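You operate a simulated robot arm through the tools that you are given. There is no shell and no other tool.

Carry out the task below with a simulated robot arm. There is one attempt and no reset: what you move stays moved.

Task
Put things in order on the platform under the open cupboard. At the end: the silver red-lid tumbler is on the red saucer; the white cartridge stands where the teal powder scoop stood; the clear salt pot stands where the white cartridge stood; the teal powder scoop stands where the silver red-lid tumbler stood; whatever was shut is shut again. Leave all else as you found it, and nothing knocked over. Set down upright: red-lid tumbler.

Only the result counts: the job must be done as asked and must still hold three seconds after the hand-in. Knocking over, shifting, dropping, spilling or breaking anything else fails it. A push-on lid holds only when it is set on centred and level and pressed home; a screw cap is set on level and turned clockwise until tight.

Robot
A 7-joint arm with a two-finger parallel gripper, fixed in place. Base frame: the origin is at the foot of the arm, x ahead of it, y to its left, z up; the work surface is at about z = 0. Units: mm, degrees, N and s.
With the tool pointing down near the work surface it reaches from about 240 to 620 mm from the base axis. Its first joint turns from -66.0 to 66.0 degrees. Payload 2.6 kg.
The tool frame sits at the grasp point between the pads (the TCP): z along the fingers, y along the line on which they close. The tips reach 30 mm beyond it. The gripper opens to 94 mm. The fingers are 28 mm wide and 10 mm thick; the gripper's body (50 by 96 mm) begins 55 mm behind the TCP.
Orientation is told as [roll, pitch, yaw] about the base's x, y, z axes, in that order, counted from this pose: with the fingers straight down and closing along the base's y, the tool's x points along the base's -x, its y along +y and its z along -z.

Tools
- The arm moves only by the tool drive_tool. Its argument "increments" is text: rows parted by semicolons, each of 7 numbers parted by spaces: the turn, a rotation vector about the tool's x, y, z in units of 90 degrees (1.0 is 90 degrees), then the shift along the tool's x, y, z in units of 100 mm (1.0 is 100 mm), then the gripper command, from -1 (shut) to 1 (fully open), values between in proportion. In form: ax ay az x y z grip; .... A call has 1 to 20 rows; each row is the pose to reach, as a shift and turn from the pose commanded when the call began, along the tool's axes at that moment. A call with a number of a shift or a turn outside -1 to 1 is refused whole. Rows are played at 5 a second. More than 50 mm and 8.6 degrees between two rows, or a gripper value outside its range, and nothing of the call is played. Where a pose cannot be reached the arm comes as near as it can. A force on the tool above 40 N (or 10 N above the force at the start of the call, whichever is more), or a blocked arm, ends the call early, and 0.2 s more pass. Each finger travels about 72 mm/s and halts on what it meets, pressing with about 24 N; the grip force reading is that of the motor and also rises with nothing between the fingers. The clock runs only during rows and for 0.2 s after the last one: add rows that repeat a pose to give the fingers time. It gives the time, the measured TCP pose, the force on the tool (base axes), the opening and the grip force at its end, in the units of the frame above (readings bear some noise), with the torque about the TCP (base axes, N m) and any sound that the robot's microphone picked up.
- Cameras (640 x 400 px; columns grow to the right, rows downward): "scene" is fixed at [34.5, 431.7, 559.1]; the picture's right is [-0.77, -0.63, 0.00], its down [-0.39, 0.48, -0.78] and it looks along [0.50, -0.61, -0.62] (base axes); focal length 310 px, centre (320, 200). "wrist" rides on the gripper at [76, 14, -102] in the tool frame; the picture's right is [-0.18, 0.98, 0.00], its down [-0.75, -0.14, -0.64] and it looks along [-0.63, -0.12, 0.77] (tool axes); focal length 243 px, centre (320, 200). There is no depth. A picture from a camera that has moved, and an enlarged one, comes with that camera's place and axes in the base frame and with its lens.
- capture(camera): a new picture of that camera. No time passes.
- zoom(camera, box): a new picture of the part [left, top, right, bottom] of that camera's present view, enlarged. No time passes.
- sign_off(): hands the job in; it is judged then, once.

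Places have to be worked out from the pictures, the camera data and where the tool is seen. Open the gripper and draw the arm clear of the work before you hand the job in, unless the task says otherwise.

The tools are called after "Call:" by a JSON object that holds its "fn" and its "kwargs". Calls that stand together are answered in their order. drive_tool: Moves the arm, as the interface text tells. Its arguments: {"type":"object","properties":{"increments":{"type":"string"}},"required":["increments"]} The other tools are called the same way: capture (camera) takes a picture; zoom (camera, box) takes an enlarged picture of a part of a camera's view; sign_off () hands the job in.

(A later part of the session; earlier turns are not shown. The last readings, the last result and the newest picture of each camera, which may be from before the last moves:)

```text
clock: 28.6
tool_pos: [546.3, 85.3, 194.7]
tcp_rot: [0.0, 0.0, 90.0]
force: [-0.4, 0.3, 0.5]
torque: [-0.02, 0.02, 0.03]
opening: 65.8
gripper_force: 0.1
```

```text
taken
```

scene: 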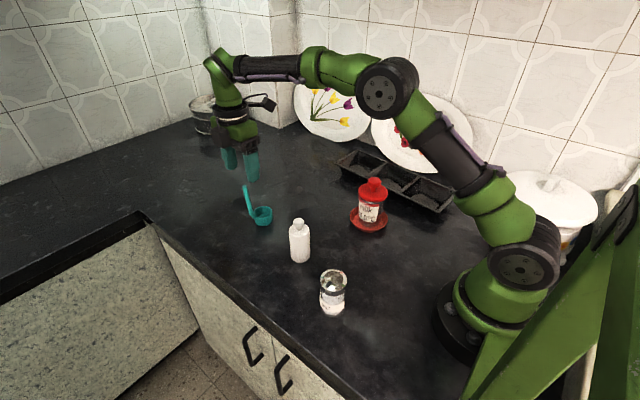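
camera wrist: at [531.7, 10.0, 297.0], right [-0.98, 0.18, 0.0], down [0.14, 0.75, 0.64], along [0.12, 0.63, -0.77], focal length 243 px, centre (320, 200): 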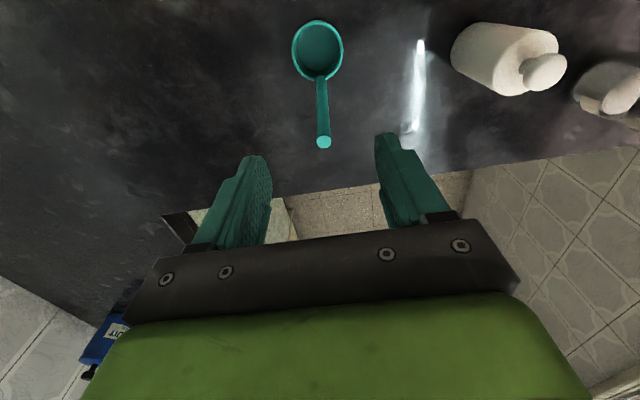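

The handle top refines to (544.5,89). I descend to TCP z of about 95 with the fingers straddling the handle.

Call:
{"fn": "drive_tool", "kwargs": {"increments": "0 0 0 -0.037 0.018 0.2 0.4; 0 0 0 -0.037 0.018 0.4 0.4; 0 0 0 -0.037 0.018 0.6 0.4; 0 0 0 -0.037 0.018 0.8 0.4; 0 0 0 -0.037 0.018 1 0.4; 0 0 0 -0.037 0.018 1 0.4"}}

Call:
{"fn": "capture", "kwargs": {"camera": "wrist"}}

Call:
{"fn": "zoom", "kwargs": {"camera": "scene", "box": [210, 140, 310, 240]}}

```text
clock: 30.0
tool_pos: [545.3, 89.9, 95.3]
tcp_rot: [0.0, 0.0, 90.0]
force: [0.4, 0.0, 0.4]
torque: [-0.01, 0.01, 0.01]
opening: 66.1
gripper_force: 0.1
```

```text
taken
camera wrist: at [530.5, 13.5, 197.6], right [-0.98, 0.18, 0.0], down [0.14, 0.75, 0.64], along [0.12, 0.63, -0.77], focal length 243 px, centre (320, 200)
```

wrist: 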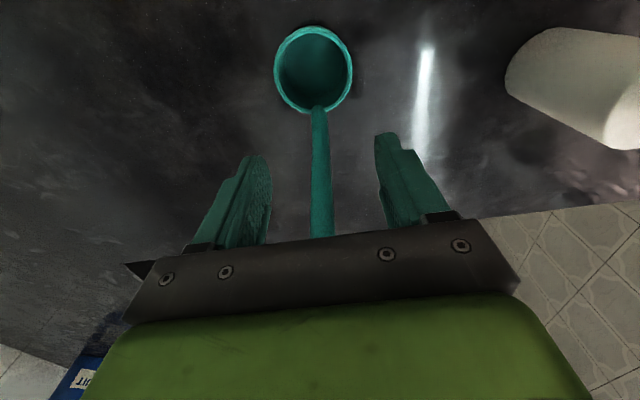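

```text
4.00 times, centred on (260, 190) of scene
camera zoom: at [34.5, 431.7, 559.1], right [-0.77, -0.63, 0.0], down [-0.39, 0.48, -0.78], along [0.5, -0.61, -0.62], focal length 1241 px, centre (560, 240)
```

zoom: 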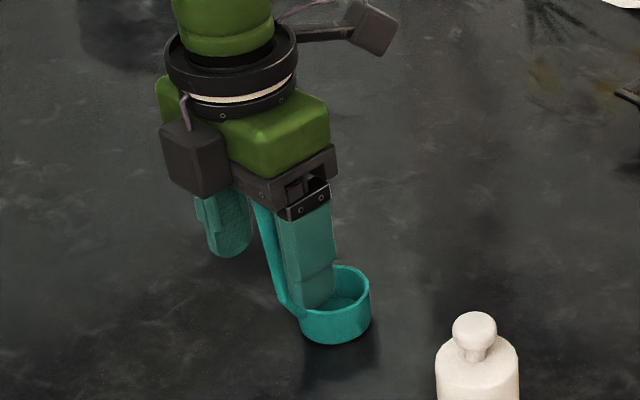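

The handle is centred between the fingers. I close slowly.

Call:
{"fn": "drive_tool", "kwargs": {"increments": "0 0 0 0 0 0 0.1; 0 0 0 0 0 0 -0.2; 0 0 0 0 0 0 -0.45; 0 0 0 0 0 0 -0.6; 0 0 0 0 0 0 -0.75; 0 0 0 0 0 0 -1; 0 0 0 0 0 0 -1; 0 0 0 0 0 0 -1"}}

Call:
{"fn": "capture", "kwargs": {"camera": "wrist"}}

Call:
{"fn": "zoom", "kwargs": {"camera": "scene", "box": [210, 140, 310, 240]}}

```text
clock: 31.8
tool_pos: [543.7, 90.0, 95.5]
tcp_rot: [0.1, 0.1, 90.1]
force: [0.0, 0.4, 0.2]
torque: [0.0, 0.02, 0.02]
opening: 10.1
gripper_force: 23.6
```

```text
taken
camera wrist: at [530.5, 13.5, 198.0], right [-0.98, 0.18, 0.0], down [0.14, 0.75, 0.64], along [0.12, 0.63, -0.77], focal length 243 px, centre (320, 200)
```

wrist: 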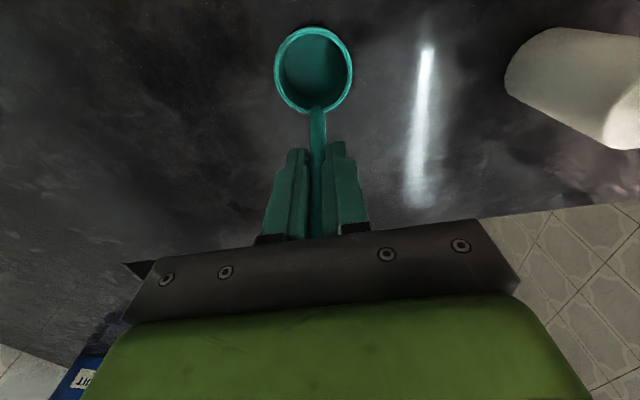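

```text
4.00 times, centred on (260, 190) of scene
camera zoom: at [34.5, 431.7, 559.1], right [-0.77, -0.63, 0.0], down [-0.39, 0.48, -0.78], along [0.5, -0.61, -0.62], focal length 1241 px, centre (560, 240)
```

zoom: 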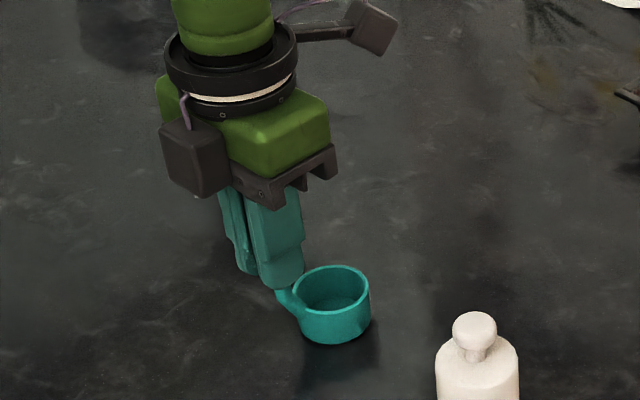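

Gripped at 10 mm with the cup unmoved. I lift 60 mm and check.

Call:
{"fn": "drive_tool", "kwargs": {"increments": "0 0 0 0 0 -0.05 -1; 0 0 0 0 0 -0.15 -1; 0 0 0 0 0 -0.3 -1; 0 0 0 0 0 -0.45 -1; 0 0 0 0 0 -0.6 -1; 0 0 0 0 0 -0.6 -1"}}

Call:
{"fn": "zoom", "kwargs": {"camera": "scene", "box": [210, 120, 310, 220]}}

Call:
{"fn": "capture", "kwargs": {"camera": "wrist"}}

```text
clock: 33.2
tool_pos: [544.2, 89.6, 154.6]
tcp_rot: [0.0, 0.0, 90.0]
force: [0.2, 0.0, -1.1]
torque: [0.02, 0.02, -0.01]
opening: 10.5
gripper_force: 23.9
```

```text
4.00 times, centred on (260, 170) of scene
camera zoom: at [34.5, 431.7, 559.1], right [-0.77, -0.63, 0.0], down [-0.39, 0.48, -0.78], along [0.5, -0.61, -0.62], focal length 1241 px, centre (560, 320)
```

zoom: 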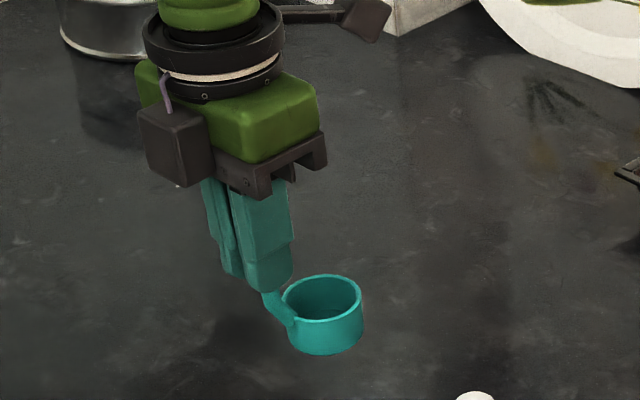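

```text
taken
camera wrist: at [529.8, 13.0, 256.6], right [-0.98, 0.18, 0.0], down [0.14, 0.75, 0.64], along [0.12, 0.63, -0.77], focal length 243 px, centre (320, 200)
```

wrist: 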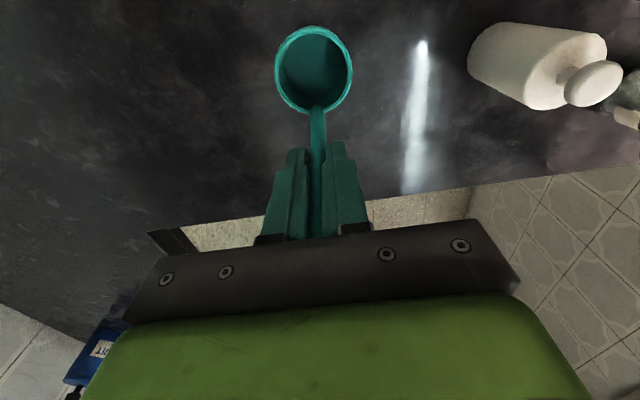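

Held rigidly and level. I carry it to the tumbler's old place in two stages.

Call:
{"fn": "drive_tool", "kwargs": {"increments": "0 0 0 0.12 0.05 0 -1; 0 0 0 0.28 0.11 0 -1; 0 0 0 0.45 0.18 0 -1; 0 0 0 0.62 0.25 0 -1; 0 0 0 0.739 0.3 0 -1; 0 0 0 0.739 0.3 0 -1"}}

Call:
{"fn": "drive_tool", "kwargs": {"increments": "0 0 0 0.12 0.05 0 -1; 0 0 0 0.28 0.11 0 -1; 0 0 0 0.45 0.18 0 -1; 0 0 0 0.62 0.25 0 -1; 0 0 0 0.739 0.3 0 -1; 0 0 0 0.739 0.3 0 -1"}}

Call:
{"fn": "capture", "kwargs": {"camera": "wrist"}}

Call:
{"fn": "capture", "kwargs": {"camera": "scene"}}

```text
clock: 34.6
tool_pos: [515.3, 14.5, 156.0]
tcp_rot: [-0.1, 0.0, 90.0]
force: [-0.4, -0.2, -1.1]
torque: [0.05, 0.0, 0.01]
opening: 10.3
gripper_force: 24.6
```

```text
clock: 36.0
tool_pos: [484.7, -59.2, 155.2]
tcp_rot: [0.0, 0.1, 90.0]
force: [-0.5, -0.5, -0.8]
torque: [0.0, 0.01, -0.03]
opening: 10.4
gripper_force: 24.1
```

```text
taken
camera wrist: at [470.2, -135.4, 257.5], right [-0.98, 0.18, 0.0], down [0.14, 0.75, 0.64], along [0.12, 0.63, -0.77], focal length 243 px, centre (320, 200)
```

wrist: 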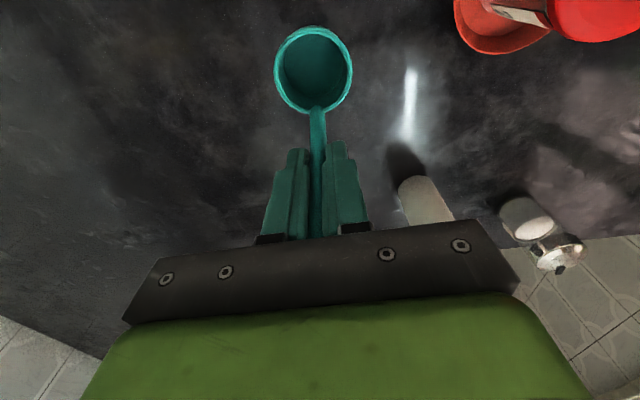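

```text
taken
```

scene: 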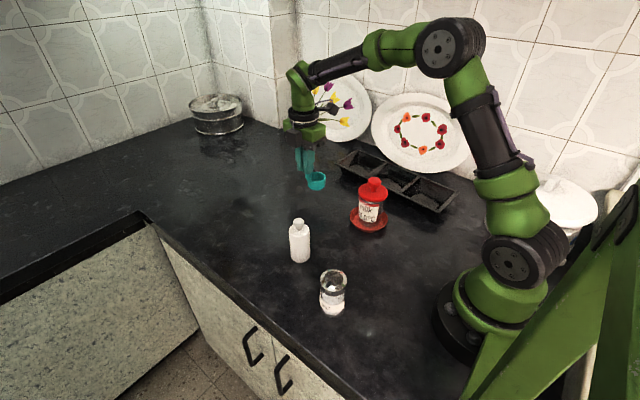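

The cup centre works out at about (482,-101), on target for the tumbler's old spot (482,-100.5). I lower to about 2 mm above contact.

Call:
{"fn": "drive_tool", "kwargs": {"increments": "0 0 0 -0.01 0 0.15 -1; 0 0 0 -0.01 0 0.3 -1; 0 0 0 -0.01 0 0.45 -1; 0 0 0 -0.01 0 0.55 -1; 0 0 0 -0.01 0 0.575 -1; 0 0 0 -0.01 0 0.575 -1"}}

Call:
{"fn": "drive_tool", "kwargs": {"increments": "0 0 0 0 0 0.006 -1; 0 0 0 0 0 0.012 -1; 0 0 0 0 0 0.018 -1; 0 0 0 0 0 0.018 -1"}}

Call:
{"fn": "zoom", "kwargs": {"camera": "scene", "box": [270, 130, 370, 230]}}

```text
clock: 37.4
tool_pos: [483.8, -58.7, 97.8]
tcp_rot: [0.0, 0.0, 90.1]
force: [-0.4, -0.3, 0.0]
torque: [0.01, 0.01, -0.01]
opening: 10.2
gripper_force: 24.2
```

```text
clock: 38.4
tool_pos: [484.0, -57.2, 96.1]
tcp_rot: [0.0, 0.0, 90.0]
force: [-0.4, 1.0, 1.9]
torque: [-0.03, 0.09, 0.0]
opening: 10.5
gripper_force: 24.1
```

```text
4.00 times, centred on (320, 180) of scene
camera zoom: at [34.5, 431.7, 559.1], right [-0.77, -0.63, 0.0], down [-0.39, 0.48, -0.78], along [0.5, -0.61, -0.62], focal length 1241 px, centre (320, 280)
```

zoom: 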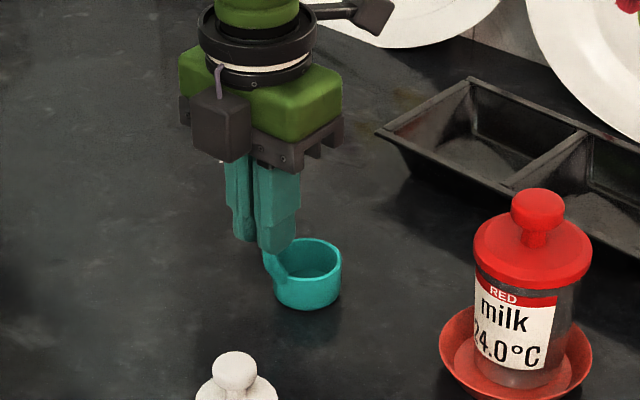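

The force went positive, so the cup is touching the table. I open gradually to release the handle.

Call:
{"fn": "drive_tool", "kwargs": {"increments": "0 0 0 0 0 0 -0.76; 0 0 0 0 0 0 -0.7; 0 0 0 0 0 0 -0.6; 0 0 0 0 0 0 -0.4; 0 0 0 0 0 0 0; 0 0 0 0 0 0 0.3; 0 0 0 0 0 0 0.3"}}

Call:
{"fn": "capture", "kwargs": {"camera": "wrist"}}

Call:
{"fn": "zoom", "kwargs": {"camera": "scene", "box": [270, 130, 370, 230]}}

```text
clock: 40.0
tool_pos: [485.0, -58.2, 94.7]
tcp_rot: [0.0, 0.0, 90.1]
force: [0.3, 0.6, 0.6]
torque: [0.02, -0.02, 0.02]
opening: 61.1
gripper_force: 0.1
```

```text
taken
camera wrist: at [469.3, -134.2, 197.8], right [-0.98, 0.18, 0.0], down [0.14, 0.75, 0.64], along [0.12, 0.63, -0.77], focal length 243 px, centre (320, 200)
```

wrist: 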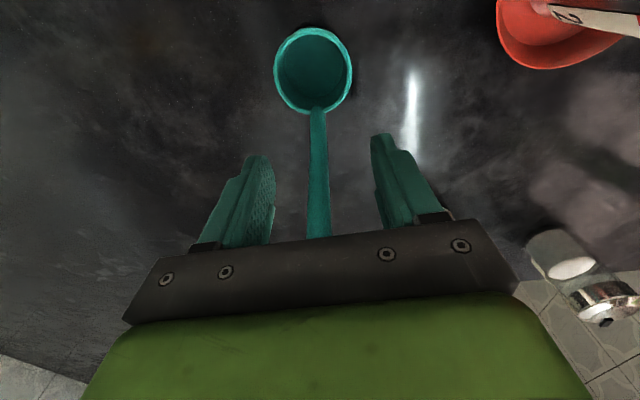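

```text
4.00 times, centred on (320, 180) of scene
camera zoom: at [34.5, 431.7, 559.1], right [-0.77, -0.63, 0.0], down [-0.39, 0.48, -0.78], along [0.5, -0.61, -0.62], focal length 1241 px, centre (320, 280)
```

zoom: 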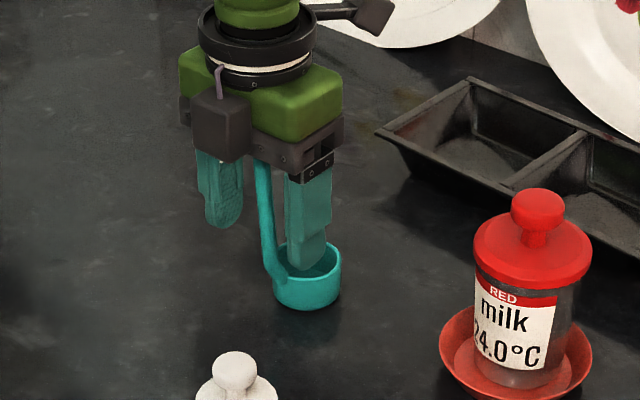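

The scoop stands on its own. I rise straight up clear of the handle.

Call:
{"fn": "drive_tool", "kwargs": {"increments": "0 0 0 0 0 -0.1 0.3; 0 0 0 0 0 -0.3 0.3; 0 0 0 0 0 -0.5 0.3; 0 0 0 0 0 -0.75 0.3; 0 0 0 0 0 -1 0.3; 0 0 0 0 0 -1 0.3"}}

Call:
{"fn": "capture", "kwargs": {"camera": "wrist"}}

Call:
{"fn": "zoom", "kwargs": {"camera": "scene", "box": [250, 130, 350, 230]}}

```text
clock: 41.4
tool_pos: [483.4, -57.7, 194.9]
tcp_rot: [0.0, 0.1, 90.1]
force: [-0.4, 0.0, -0.6]
torque: [0.02, 0.01, 0.01]
opening: 61.0
gripper_force: 0.1
```

```text
taken
camera wrist: at [469.1, -134.8, 297.3], right [-0.98, 0.18, 0.0], down [0.14, 0.75, 0.64], along [0.12, 0.63, -0.77], focal length 243 px, centre (320, 200)
```

wrist: 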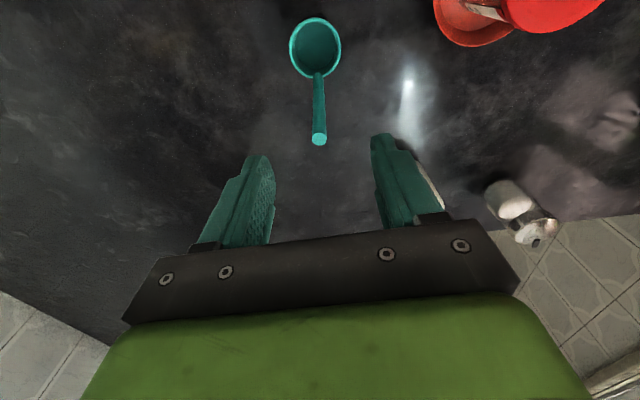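

```text
4.00 times, centred on (300, 180) of scene
camera zoom: at [34.5, 431.7, 559.1], right [-0.77, -0.63, 0.0], down [-0.39, 0.48, -0.78], along [0.5, -0.61, -0.62], focal length 1241 px, centre (400, 280)
```

zoom: 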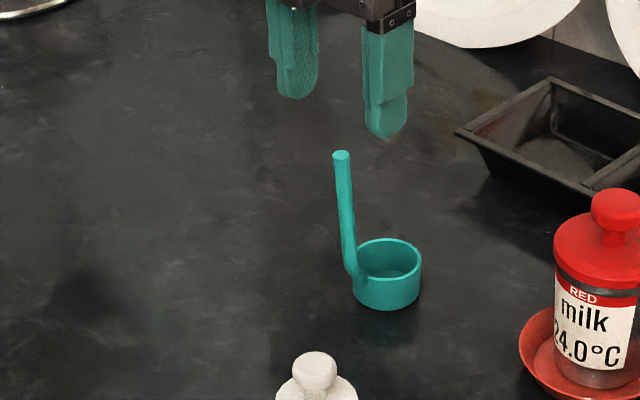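

The scoop stands within about 2 mm of target. Now I move to view the cartridge from above.

Call:
{"fn": "drive_tool", "kwargs": {"increments": "0 0 0 0 0.1 -0.15 0.5; 0 0 0 -0.1 0.3 -0.3 0.8; 0 0 0 -0.2 0.5 -0.4 1; 0 0 0 -0.3 0.7 -0.4 1; 0 0 0 -0.38 0.9 -0.4 1; 0 0 0 -0.38 0.98 -0.4 1; 0 0 0 -0.38 0.98 -0.4 1"}}

Call:
{"fn": "capture", "kwargs": {"camera": "wrist"}}

Call:
{"fn": "zoom", "kwargs": {"camera": "wrist", "box": [260, 80, 400, 220]}}

```text
clock: 43.0
tool_pos: [385.8, -20.2, 237.2]
tcp_rot: [0.0, 0.0, 90.0]
force: [0.8, -0.4, -0.2]
torque: [0.02, -0.01, 0.0]
opening: 93.8
gripper_force: 0.0
```

```text
taken
camera wrist: at [371.8, -95.9, 338.1], right [-0.98, 0.18, 0.0], down [0.14, 0.75, 0.64], along [0.12, 0.63, -0.77], focal length 243 px, centre (320, 200)
```

wrist: 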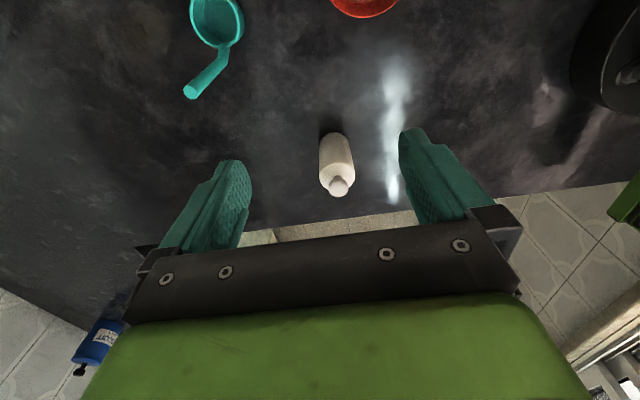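

```text
2.86 times, centred on (330, 150) of wrist
camera zoom: at [371.8, -95.9, 338.1], right [-0.98, 0.18, 0.0], down [0.14, 0.75, 0.64], along [0.12, 0.63, -0.77], focal length 693 px, centre (291, 343)
```

zoom: 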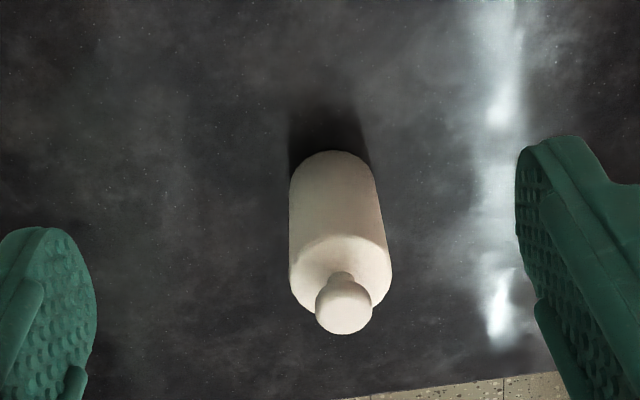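

The cartridge axis refines to (383,78.5), top at z of about 109. I move above it and re-check before descending.

Call:
{"fn": "drive_tool", "kwargs": {"increments": "0 0 0 -0.25 0.01 0 1; 0 0 0 -0.5 0.02 0 1; 0 0 0 -0.75 0.028 0.1 1; 0 0 0 -0.987 0.028 0.2 1; 0 0 0 -0.987 0.028 0.4 1; 0 0 0 -0.987 0.028 0.4 1"}}

Call:
{"fn": "capture", "kwargs": {"camera": "wrist"}}

Call:
{"fn": "capture", "kwargs": {"camera": "scene"}}

```text
clock: 44.4
tool_pos: [383.3, 79.7, 193.8]
tcp_rot: [0.0, 0.0, 90.0]
force: [0.6, 0.6, 0.3]
torque: [-0.03, 0.01, 0.03]
opening: 94.0
gripper_force: 0.0
```

```text
taken
camera wrist: at [368.8, 4.6, 297.2], right [-0.98, 0.18, 0.0], down [0.14, 0.75, 0.64], along [0.12, 0.63, -0.77], focal length 243 px, centre (320, 200)
```

wrist: 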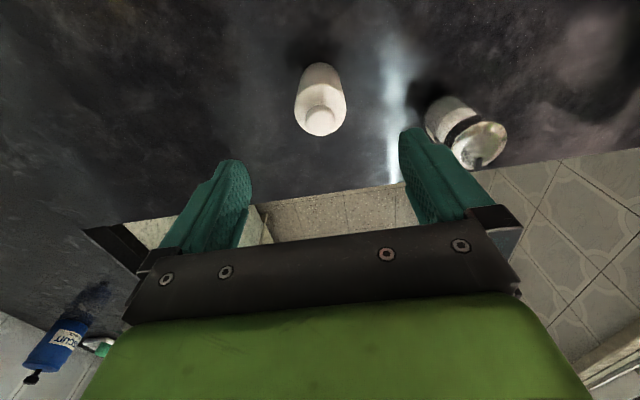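

```text
taken
```

scene: 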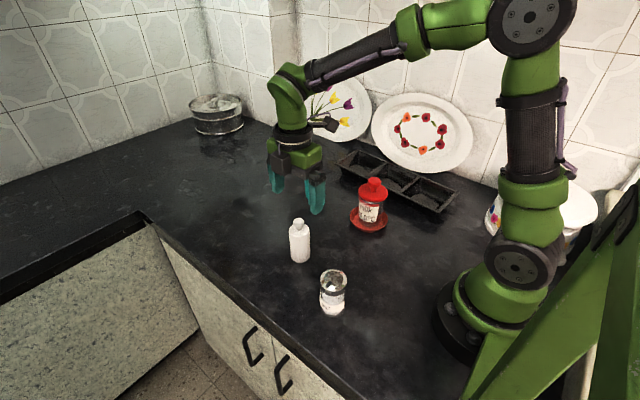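

The cartridge axis is confirmed at (382.7,78.6). I descend in two stages to TCP z of about 62.

Call:
{"fn": "drive_tool", "kwargs": {"increments": "0 0 0 0.01 0.004 0.2 1; 0 0 0 0.01 0.004 0.4 1; 0 0 0 0.01 0.004 0.6 1; 0 0 0 0.01 0.004 0.8 1; 0 0 0 0.01 0.004 1 1; 0 0 0 0.01 0.004 1 1"}}

Call:
{"fn": "capture", "kwargs": {"camera": "wrist"}}

Call:
{"fn": "zoom", "kwargs": {"camera": "scene", "box": [250, 180, 350, 280]}}

```text
clock: 45.8
tool_pos: [382.0, 78.8, 95.5]
tcp_rot: [0.0, 0.0, 90.0]
force: [0.1, -0.4, 0.7]
torque: [0.0, -0.01, -0.05]
opening: 94.2
gripper_force: 0.1
```

```text
taken
camera wrist: at [368.4, 3.0, 197.8], right [-0.98, 0.18, 0.0], down [0.14, 0.75, 0.64], along [0.12, 0.63, -0.77], focal length 243 px, centre (320, 200)
```

wrist: 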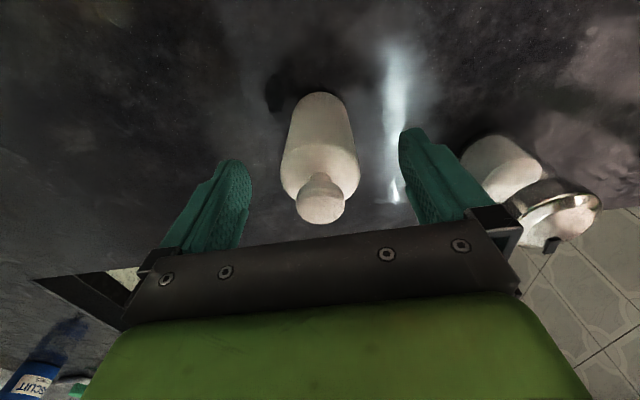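

```text
4.00 times, centred on (300, 230) of scene
camera zoom: at [34.5, 431.7, 559.1], right [-0.77, -0.63, 0.0], down [-0.39, 0.48, -0.78], along [0.5, -0.61, -0.62], focal length 1241 px, centre (400, 80)
```

zoom: 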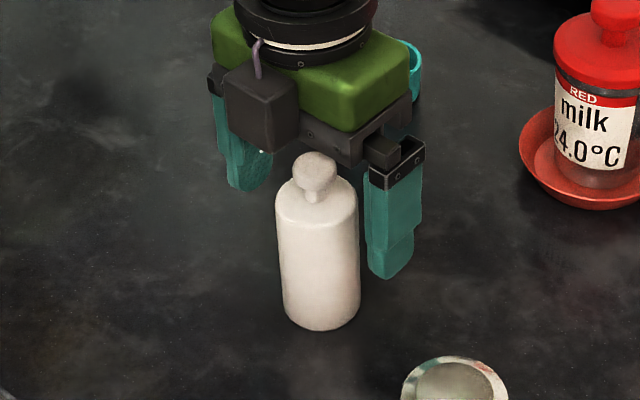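

Call:
{"fn": "drive_tool", "kwargs": {"increments": "0 0 0 0 0 0.12 1; 0 0 0 0 0 0.24 1; 0 0 0 0 0 0.33 1; 0 0 0 0 0 0.33 1"}}

Call:
{"fn": "capture", "kwargs": {"camera": "wrist"}}

Call:
{"fn": "zoom", "kwargs": {"camera": "scene", "box": [250, 180, 350, 280]}}

```text
clock: 46.8
tool_pos: [383.4, 78.4, 63.4]
tcp_rot: [0.0, 0.0, 90.0]
force: [-0.6, 0.9, -0.6]
torque: [0.0, -0.04, -0.02]
opening: 93.9
gripper_force: 0.0
```

```text
taken
camera wrist: at [368.9, 2.1, 165.3], right [-0.98, 0.18, 0.0], down [0.14, 0.75, 0.64], along [0.12, 0.63, -0.77], focal length 243 px, centre (320, 200)
```

wrist: 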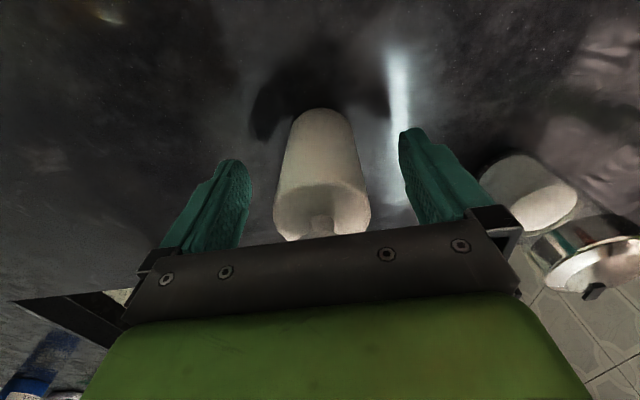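

```text
4.00 times, centred on (300, 230) of scene
camera zoom: at [34.5, 431.7, 559.1], right [-0.77, -0.63, 0.0], down [-0.39, 0.48, -0.78], along [0.5, -0.61, -0.62], focal length 1241 px, centre (400, 80)
```

zoom: 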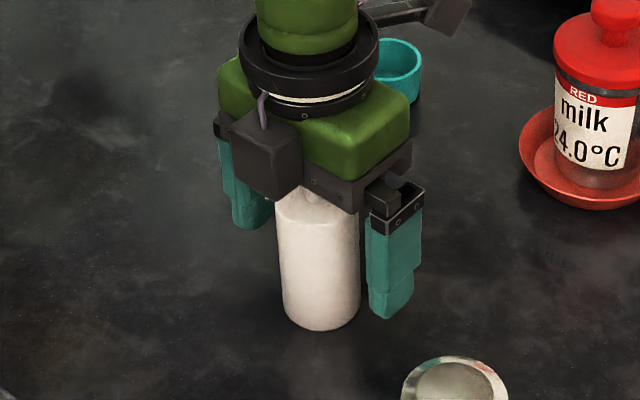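

The fingers straddle the cartridge symmetrically without contact. I close gently.

Call:
{"fn": "drive_tool", "kwargs": {"increments": "0 0 0 0 0 0 0.6; 0 0 0 0 0 0 0.3; 0 0 0 0 0 0 0.12; 0 0 0 0 0 0 0; 0 0 0 0 0 0 -0.3; 0 0 0 0 0 0 -1; 0 0 0 0 0 0 -1; 0 0 0 0 0 0 -1"}}

Call:
{"fn": "drive_tool", "kwargs": {"increments": "0 0 0 0 0 -0.04 -1; 0 0 0 0 0 -0.1 -1; 0 0 0 0 0 -0.1 -1"}}

Call:
{"fn": "zoom", "kwargs": {"camera": "scene", "box": [250, 180, 350, 280]}}

Call:
{"fn": "capture", "kwargs": {"camera": "wrist"}}

```text
clock: 48.6
tool_pos: [382.2, 78.1, 62.9]
tcp_rot: [0.0, 0.0, 90.0]
force: [0.3, 0.0, -0.1]
torque: [0.01, 0.02, -0.02]
opening: 45.2
gripper_force: 24.1
```

```text
clock: 49.4
tool_pos: [382.9, 77.9, 72.2]
tcp_rot: [0.0, -0.1, 90.0]
force: [-0.9, 0.5, -0.7]
torque: [-0.01, -0.02, 0.02]
opening: 45.3
gripper_force: 24.1
```

```text
4.00 times, centred on (300, 230) of scene
camera zoom: at [34.5, 431.7, 559.1], right [-0.77, -0.63, 0.0], down [-0.39, 0.48, -0.78], along [0.5, -0.61, -0.62], focal length 1241 px, centre (400, 80)
```

zoom: 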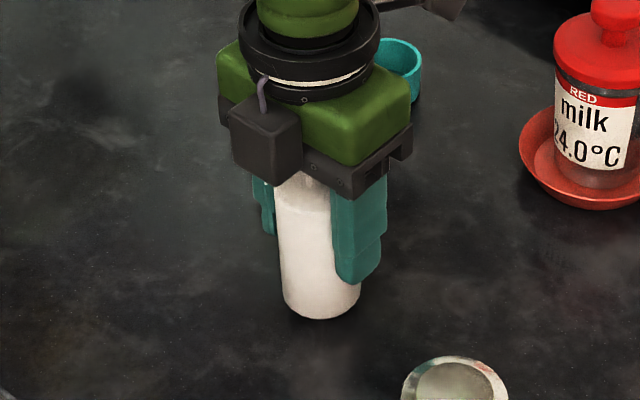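

```text
taken
camera wrist: at [368.5, 1.8, 175.3], right [-0.98, 0.18, 0.0], down [0.14, 0.75, 0.64], along [0.12, 0.63, -0.77], focal length 243 px, centre (320, 200)
```

wrist: 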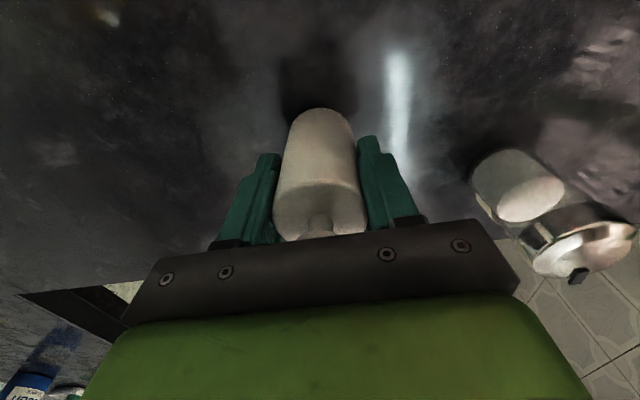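

Held upright. I lift and carry toward the scoop's former place (542.5,47.5).

Call:
{"fn": "drive_tool", "kwargs": {"increments": "0 0 0 0 0 -0.2 -1; 0 0 0 0 0 -0.4 -1; 0 0 0 0.02 -0.1 -0.55 -1; 0 0 0 0.05 -0.28 -0.55 -1; 0 0 0 0.09 -0.46 -0.55 -1; 0 0 0 0.12 -0.64 -0.55 -1; 0 0 0 0.153 -0.8 -0.55 -1; 0 0 0 0.153 -0.8 -0.55 -1"}}

Call:
{"fn": "drive_tool", "kwargs": {"increments": "0 0 0 0.03 -0.16 0 -1; 0 0 0 0.06 -0.34 0 -1; 0 0 0 0.09 -0.52 0 -1; 0 0 0 0.12 -0.68 0 -1; 0 0 0 0.153 -0.8 0 -1; 0 0 0 0.153 -0.8 0 -1"}}

Call:
{"fn": "capture", "kwargs": {"camera": "wrist"}}

Call:
{"fn": "capture", "kwargs": {"camera": "scene"}}

```text
clock: 51.2
tool_pos: [463.5, 62.5, 126.4]
tcp_rot: [0.0, 0.0, 90.1]
force: [-0.3, 0.5, -1.7]
torque: [-0.01, 0.0, -0.05]
opening: 45.2
gripper_force: 23.7
```

```text
clock: 52.6
tool_pos: [543.2, 48.3, 127.1]
tcp_rot: [0.0, -0.1, 90.0]
force: [0.1, -0.1, -0.7]
torque: [0.01, -0.01, 0.04]
opening: 45.1
gripper_force: 24.5
```

```text
taken
camera wrist: at [528.4, -28.4, 230.1], right [-0.98, 0.18, 0.0], down [0.14, 0.75, 0.64], along [0.12, 0.63, -0.77], focal length 243 px, centre (320, 200)
```

wrist: 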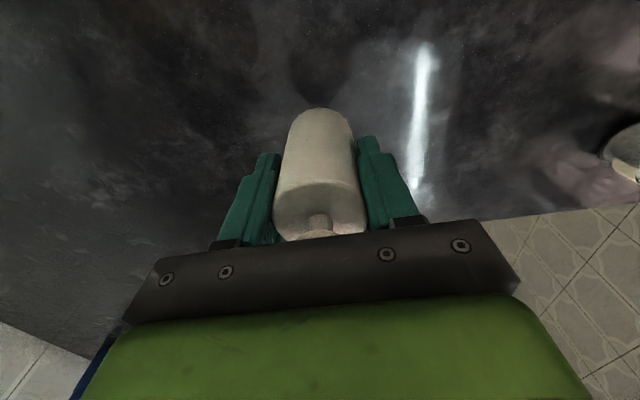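

```text
taken
```

scene: 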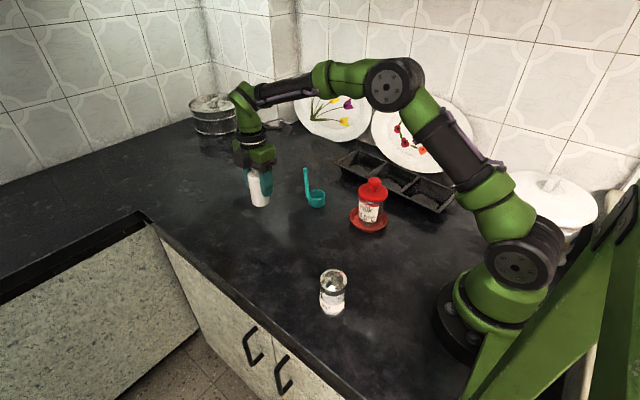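

Over the target. I lower to just above the table, then in fine steps.

Call:
{"fn": "drive_tool", "kwargs": {"increments": "0 0 0 0 0 0.2 -1; 0 0 0 0 0 0.4 -1; 0 0 0 0 0 0.55 -1; 0 0 0 0 0 0.62 -1; 0 0 0 0 0 0.62 -1"}}

Call:
{"fn": "drive_tool", "kwargs": {"increments": "0 0 0 0 0 0.006 -1; 0 0 0 0 0 0.012 -1; 0 0 0 0 0 0.017 -1; 0 0 0 0 0 0.017 -1"}}

```text
clock: 53.8
tool_pos: [542.3, 47.8, 64.6]
tcp_rot: [0.0, 0.0, 90.0]
force: [-0.3, 0.2, -1.5]
torque: [-0.02, -0.01, -0.03]
opening: 45.2
gripper_force: 24.1
```

```text
clock: 54.8
tool_pos: [543.9, 47.2, 63.6]
tcp_rot: [0.0, -0.1, 90.0]
force: [-0.1, 0.6, -1.1]
torque: [-0.02, -0.03, 0.01]
opening: 45.0
gripper_force: 24.4
```

Call:
{"fn": "drive_tool", "kwargs": {"increments": "0 0 0 0 0 0.004 -1; 0 0 0 0 0 0.008 -1; 0 0 0 0 0 0.008 -1"}}

```text
clock: 55.6
tool_pos: [542.5, 47.8, 62.3]
tcp_rot: [0.0, -0.1, 90.1]
force: [0.3, 0.2, -2.0]
torque: [0.0, -0.04, -0.02]
opening: 45.2
gripper_force: 23.4
```

The command sum says about 0.5 mm remains. I lower a little more to feel contact.

Call:
{"fn": "drive_tool", "kwargs": {"increments": "0 0 0 0 0 0.003 -1; 0 0 0 0 0 0.006 -1; 0 0 0 0 0 0.006 -1"}}

```text
clock: 56.4
tool_pos: [542.6, 49.3, 63.3]
tcp_rot: [0.0, -0.1, 90.1]
force: [-0.1, -0.3, 0.0]
torque: [-0.02, -0.04, -0.04]
opening: 45.4
gripper_force: 24.3
```

The force is up to about 0, so the base is touching. I release slowly.

Call:
{"fn": "drive_tool", "kwargs": {"increments": "0 0 0 0 0 0.002 -1; 0 0 0 0 0 0.002 -0.02; 0 0 0 0 0 0.002 0.0; 0 0 0 0 0 0.002 0.1; 0 0 0 0 0 0.002 0.3; 0 0 0 0 0 0.002 0.6; 0 0 0 0 0 0.002 1; 0 0 0 0 0 0.002 1; 0 0 0 0 0 0.002 1"}}

Call:
{"fn": "capture", "kwargs": {"camera": "wrist"}}

Call:
{"fn": "zoom", "kwargs": {"camera": "scene", "box": [210, 120, 330, 240]}}

```text
clock: 58.4
tool_pos: [542.5, 46.5, 62.7]
tcp_rot: [0.0, 0.1, 90.1]
force: [-0.1, -0.6, 0.4]
torque: [-0.03, 0.0, -0.01]
opening: 94.0
gripper_force: 0.0
```

```text
taken
camera wrist: at [528.4, -28.7, 165.1], right [-0.98, 0.18, 0.0], down [0.14, 0.75, 0.64], along [0.12, 0.63, -0.77], focal length 243 px, centre (320, 200)
```

wrist: 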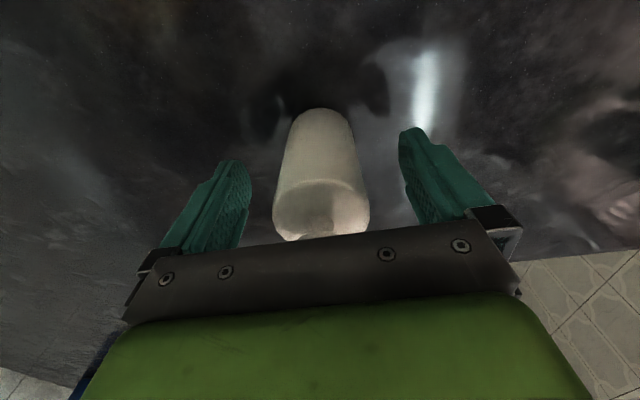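

```text
3.33 times, centred on (270, 180) of scene
camera zoom: at [34.5, 431.7, 559.1], right [-0.77, -0.63, 0.0], down [-0.39, 0.48, -0.78], along [0.5, -0.61, -0.62], focal length 1034 px, centre (487, 267)
```

zoom: 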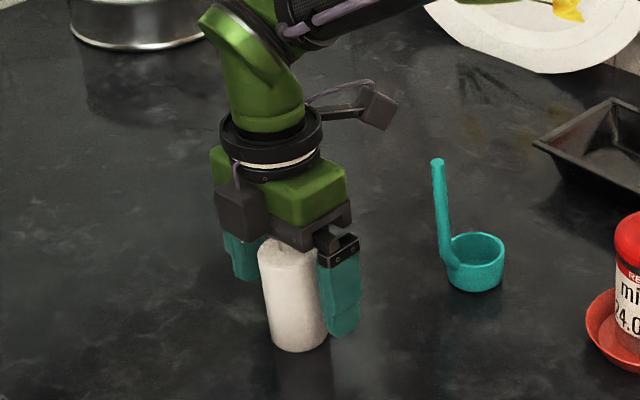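

Released. I rise straight up, clear of the knob.

Call:
{"fn": "drive_tool", "kwargs": {"increments": "0 0 0 0 0 -0.1 1; 0 0 0 0 0 -0.3 1; 0 0 0 0 0 -0.5 1; 0 0 0 0 0 -0.75 1; 0 0 0 0 0 -1 1; 0 0 0 0 0 -1 1"}}

Call:
{"fn": "drive_tool", "kwargs": {"increments": "0 0 0 0 0.1 -0.2 1; 0 0 0 0 0.3 -0.4 1; 0 0 0 0 0.5 -0.6 1; 0 0 0 0 0.75 -0.6 1; 0 0 0 0 1 -0.6 1; 0 0 0 0 1 -0.6 1"}}

Call:
{"fn": "capture", "kwargs": {"camera": "wrist"}}

Call:
{"fn": "capture", "kwargs": {"camera": "scene"}}

Call:
{"fn": "zoom", "kwargs": {"camera": "scene", "box": [220, 140, 300, 220]}}

```text
clock: 59.8
tool_pos: [542.9, 47.2, 162.5]
tcp_rot: [0.0, 0.0, 90.0]
force: [0.5, 0.6, -0.1]
torque: [-0.06, 0.01, 0.0]
opening: 94.0
gripper_force: 0.0
```

```text
clock: 61.2
tool_pos: [443.3, 45.7, 221.9]
tcp_rot: [0.1, 0.0, 90.0]
force: [1.0, 0.0, 0.2]
torque: [0.01, -0.01, 0.06]
opening: 93.8
gripper_force: 0.0
```

```text
taken
camera wrist: at [428.2, -30.4, 324.9], right [-0.98, 0.18, 0.0], down [0.14, 0.75, 0.64], along [0.12, 0.63, -0.77], focal length 243 px, centre (320, 200)
```

wrist: 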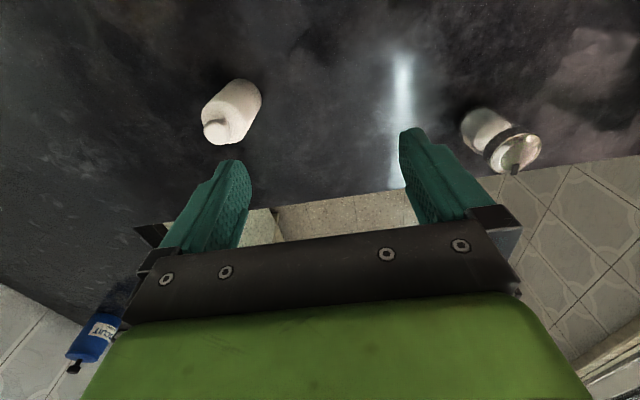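

```text
taken
```

scene: 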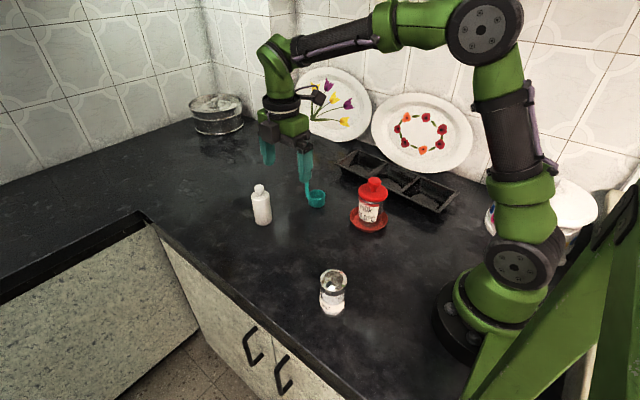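

```text
5.00 times, centred on (260, 180) of scene
camera zoom: at [34.5, 431.7, 559.1], right [-0.77, -0.63, 0.0], down [-0.39, 0.48, -0.78], along [0.5, -0.61, -0.62], focal length 1551 px, centre (620, 300)
```

zoom: 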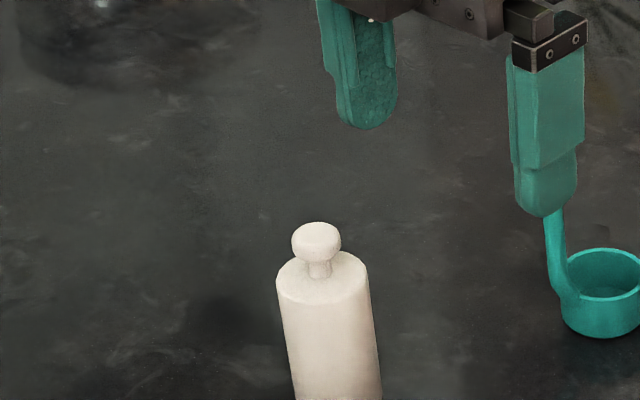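

The cartridge is standing well. I move toward the salt pot, stopping at (300,80,222) to look.

Call:
{"fn": "drive_tool", "kwargs": {"increments": "0 0 0 -0.05 0.2 0 1; 0 0 0 -0.1 0.4 0 1; 0 0 0 -0.15 0.6 0 1; 0 0 0 -0.2 0.8 0 1; 0 0 0 -0.2 0.9 0 1; 0 0 0 -0.2 0.9 0 1"}}

Call:
{"fn": "drive_tool", "kwargs": {"increments": "0 0 0 -0.05 0.2 0 1; 0 0 0 -0.1 0.4 0 1; 0 0 0 -0.15 0.53 0 1; 0 0 0 -0.15 0.53 0 1"}}

Call:
{"fn": "capture", "kwargs": {"camera": "wrist"}}

Call:
{"fn": "capture", "kwargs": {"camera": "scene"}}

```text
clock: 62.6
tool_pos: [353.1, 64.5, 221.9]
tcp_rot: [0.0, 0.0, 90.1]
force: [-0.3, -0.6, 0.6]
torque: [0.02, -0.03, -0.02]
opening: 94.2
gripper_force: 0.1
```

```text
clock: 63.6
tool_pos: [298.6, 80.9, 222.8]
tcp_rot: [0.0, 0.0, 90.0]
force: [-0.3, 0.8, -0.7]
torque: [0.02, 0.03, 0.01]
opening: 93.9
gripper_force: 0.1
```

```text
taken
camera wrist: at [284.4, 5.5, 325.1], right [-0.98, 0.18, 0.0], down [0.14, 0.75, 0.64], along [0.12, 0.63, -0.77], focal length 243 px, centre (320, 200)
```

wrist: 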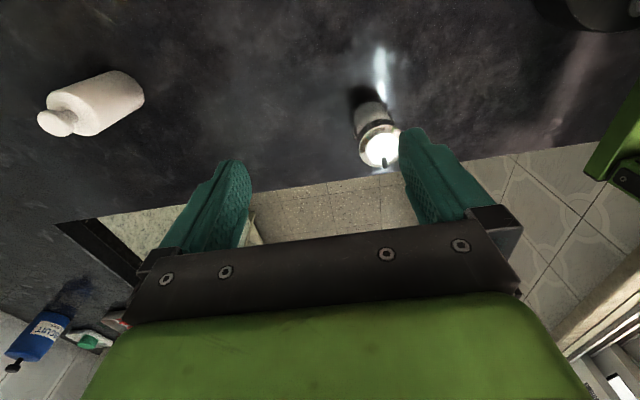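

```text
taken
```

scene: 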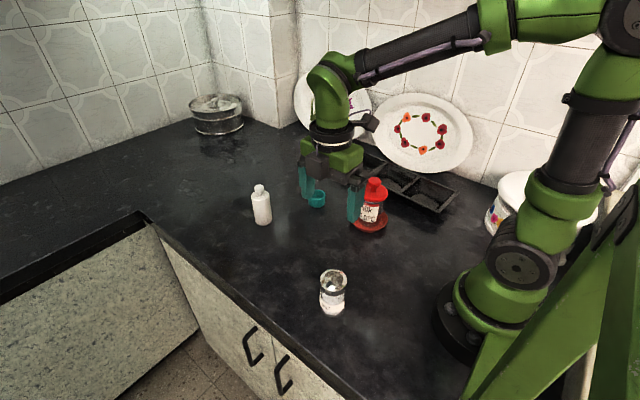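

Call:
{"fn": "zoom", "kwargs": {"camera": "wrist", "box": [330, 80, 420, 180]}}

```text
4.00 times, centred on (375, 130) of wrist
camera zoom: at [284.4, 5.5, 325.1], right [-0.98, 0.18, 0.0], down [0.14, 0.75, 0.64], along [0.12, 0.63, -0.77], focal length 970 px, centre (100, 480)
```

zoom: 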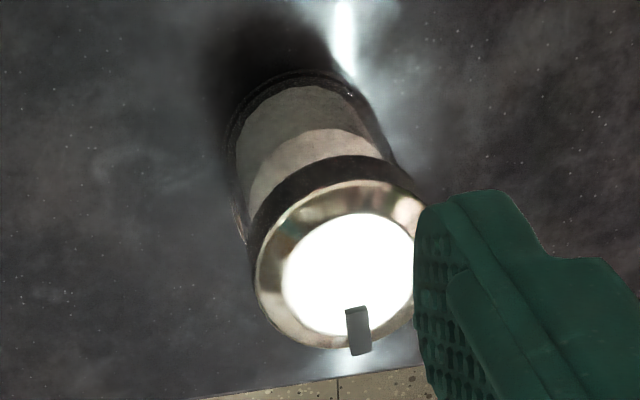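

The salt pot is near (242,138). I move above it and refine.

Call:
{"fn": "drive_tool", "kwargs": {"increments": "0 0 0 -0.15 0.15 0 1; 0 0 0 -0.3 0.3 0.05 1; 0 0 0 -0.45 0.45 0.1 1; 0 0 0 -0.576 0.566 0.2 1; 0 0 0 -0.576 0.566 0.2 1"}}

Call:
{"fn": "capture", "kwargs": {"camera": "wrist"}}

Call:
{"fn": "capture", "kwargs": {"camera": "scene"}}

Call:
{"fn": "zoom", "kwargs": {"camera": "wrist", "box": [270, 20, 390, 140]}}

```text
clock: 64.8
tool_pos: [243.6, 141.3, 201.6]
tcp_rot: [0.0, 0.0, 89.9]
force: [-1.0, -1.2, 0.4]
torque: [0.02, -0.02, 0.03]
opening: 93.8
gripper_force: 0.0
```

```text
taken
camera wrist: at [229.4, 64.5, 304.3], right [-0.98, 0.18, 0.0], down [0.14, 0.75, 0.64], along [0.12, 0.63, -0.77], focal length 243 px, centre (320, 200)
```

wrist: 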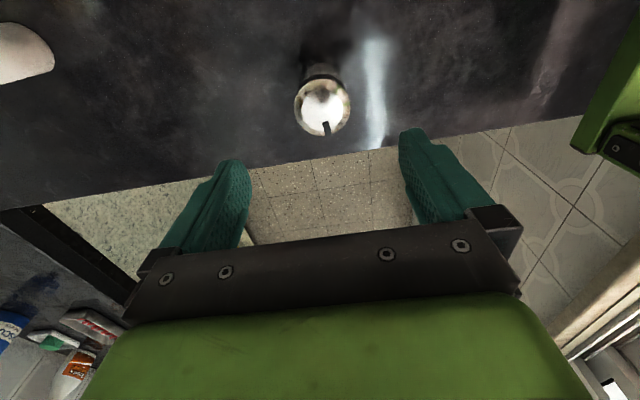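

```text
taken
```

scene: 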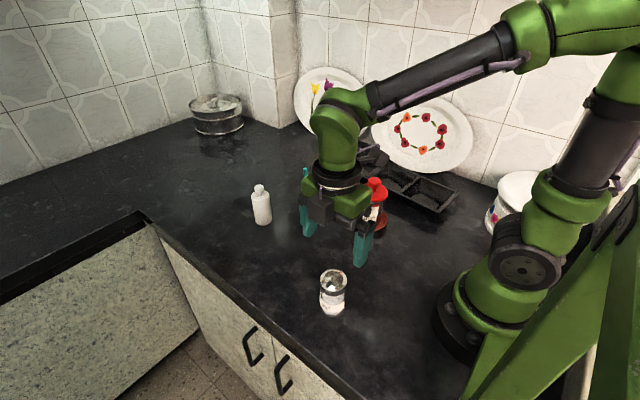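

```text
3.33 times, centred on (330, 80) of wrist
camera zoom: at [229.4, 64.5, 304.3], right [-0.98, 0.18, 0.0], down [0.14, 0.75, 0.64], along [0.12, 0.63, -0.77], focal length 809 px, centre (287, 600)
```

zoom: 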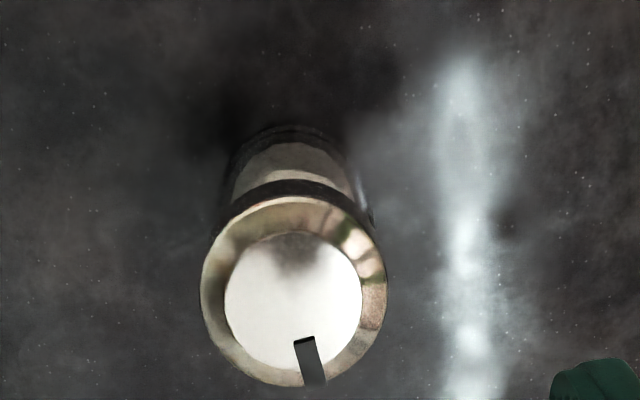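

The salt pot axis is at (242,137.5). I correct by (-1,-2.5) and descend.

Call:
{"fn": "drive_tool", "kwargs": {"increments": "0 0 0 0.025 0.01 0.2 1; 0 0 0 0.025 0.01 0.4 1; 0 0 0 0.025 0.01 0.6 1; 0 0 0 0.025 0.01 0.8 1; 0 0 0 0.025 0.01 1 1; 0 0 0 0.025 0.01 1 1"}}

Call:
{"fn": "capture", "kwargs": {"camera": "wrist"}}

Call:
{"fn": "zoom", "kwargs": {"camera": "scene", "box": [270, 220, 390, 340]}}

```text
clock: 66.2
tool_pos: [243.3, 138.7, 102.6]
tcp_rot: [0.0, 0.0, 90.0]
force: [-0.2, -0.2, 0.2]
torque: [-0.04, -0.02, -0.04]
opening: 93.8
gripper_force: 0.2
```

```text
taken
camera wrist: at [228.8, 62.8, 205.2], right [-0.98, 0.18, 0.0], down [0.14, 0.75, 0.64], along [0.12, 0.63, -0.77], focal length 243 px, centre (320, 200)
```

wrist: 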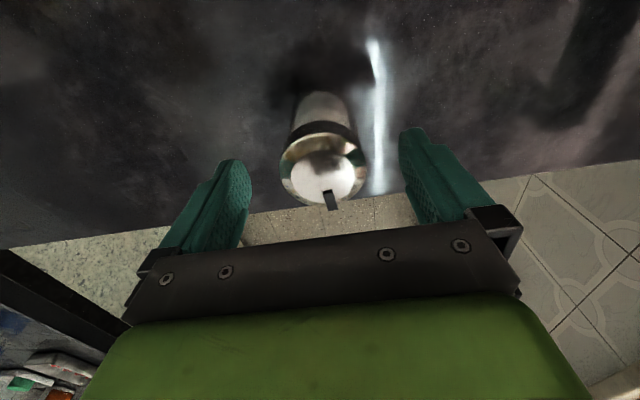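

```text
3.33 times, centred on (330, 280) of scene
camera zoom: at [34.5, 431.7, 559.1], right [-0.77, -0.63, 0.0], down [-0.39, 0.48, -0.78], along [0.5, -0.61, -0.62], focal length 1034 px, centre (287, -67)
```

zoom: 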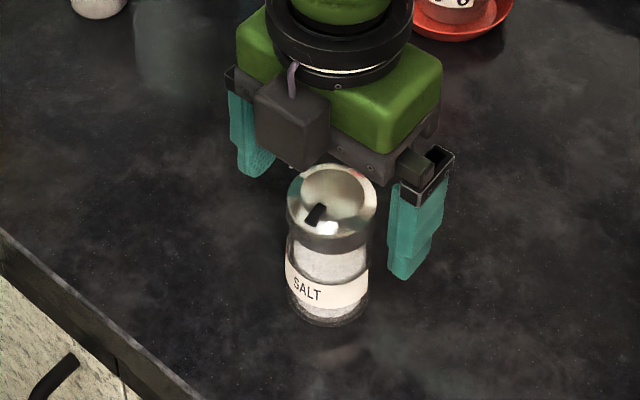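

Call:
{"fn": "drive_tool", "kwargs": {"increments": "0 0 0 0 0 0.12 1; 0 0 0 0 0 0.24 1; 0 0 0 0 0 0.36 1; 0 0 0 0 0 0.46 1; 0 0 0 0 0 0.46 1"}}

Call:
{"fn": "capture", "kwargs": {"camera": "wrist"}}

Call:
{"fn": "zoom", "kwargs": {"camera": "scene", "box": [270, 220, 390, 340]}}

```text
clock: 67.4
tool_pos: [242.2, 137.1, 57.2]
tcp_rot: [0.1, -0.1, 89.9]
force: [-0.6, -0.3, -0.1]
torque: [-0.01, 0.01, -0.01]
opening: 93.9
gripper_force: 0.0
```

```text
taken
camera wrist: at [227.0, 61.5, 158.7], right [-0.98, 0.18, 0.0], down [0.14, 0.75, 0.64], along [0.12, 0.63, -0.77], focal length 243 px, centre (320, 200)
```

wrist: 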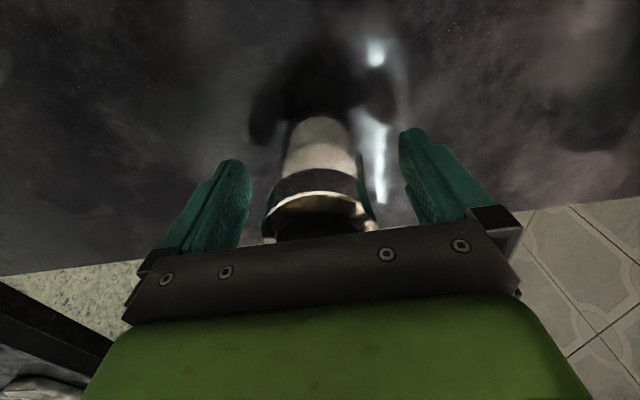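

```text
3.33 times, centred on (330, 280) of scene
camera zoom: at [34.5, 431.7, 559.1], right [-0.77, -0.63, 0.0], down [-0.39, 0.48, -0.78], along [0.5, -0.61, -0.62], focal length 1034 px, centre (287, -67)
```

zoom: 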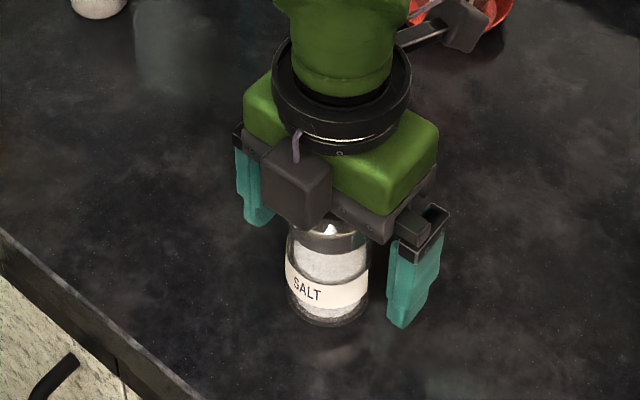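

No contact so far, and the pot is centred between the fingers. I close gently, then do a small test lift.

Call:
{"fn": "drive_tool", "kwargs": {"increments": "0 0 0 0 0 0 0.6; 0 0 0 0 0 0 0.35; 0 0 0 0 0 0 0.2; 0 0 0 0 0 0 0.08; 0 0 0 0 0 0 -0.2; 0 0 0 0 0 0 -1; 0 0 0 0 0 0 -1; 0 0 0 0 0 0 -1"}}

Call:
{"fn": "drive_tool", "kwargs": {"increments": "0 0 0 0 0 -0.04 -1; 0 0 0 0 0 -0.1 -1; 0 0 0 0 0 -0.1 -1"}}

Call:
{"fn": "zoom", "kwargs": {"camera": "scene", "box": [270, 220, 390, 340]}}

Call:
{"fn": "capture", "kwargs": {"camera": "wrist"}}

```text
clock: 69.2
tool_pos: [242.3, 137.9, 56.8]
tcp_rot: [0.0, 0.0, 89.9]
force: [1.0, 0.9, 1.6]
torque: [0.02, 0.03, -0.01]
opening: 50.8
gripper_force: 24.0
```

```text
clock: 70.0
tool_pos: [243.5, 137.9, 66.3]
tcp_rot: [0.1, 0.0, 90.0]
force: [-0.6, 0.6, -2.3]
torque: [0.04, 0.02, 0.02]
opening: 50.6
gripper_force: 23.8
```

```text
3.33 times, centred on (330, 280) of scene
camera zoom: at [34.5, 431.7, 559.1], right [-0.77, -0.63, 0.0], down [-0.39, 0.48, -0.78], along [0.5, -0.61, -0.62], focal length 1034 px, centre (287, -67)
```

zoom: 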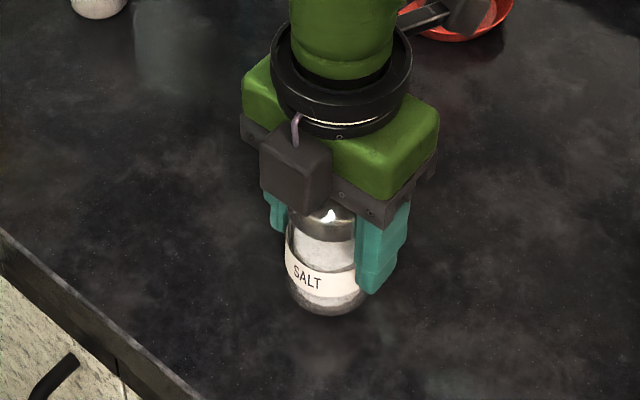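

```text
taken
camera wrist: at [227.8, 61.1, 169.5], right [-0.98, 0.18, 0.0], down [0.14, 0.75, 0.64], along [0.12, 0.63, -0.77], focal length 243 px, centre (320, 200)
```

wrist: 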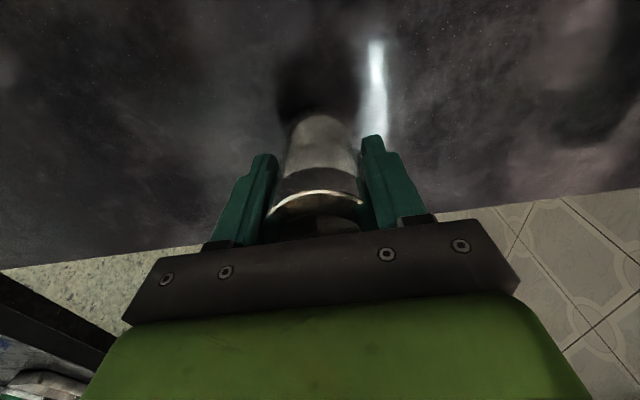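

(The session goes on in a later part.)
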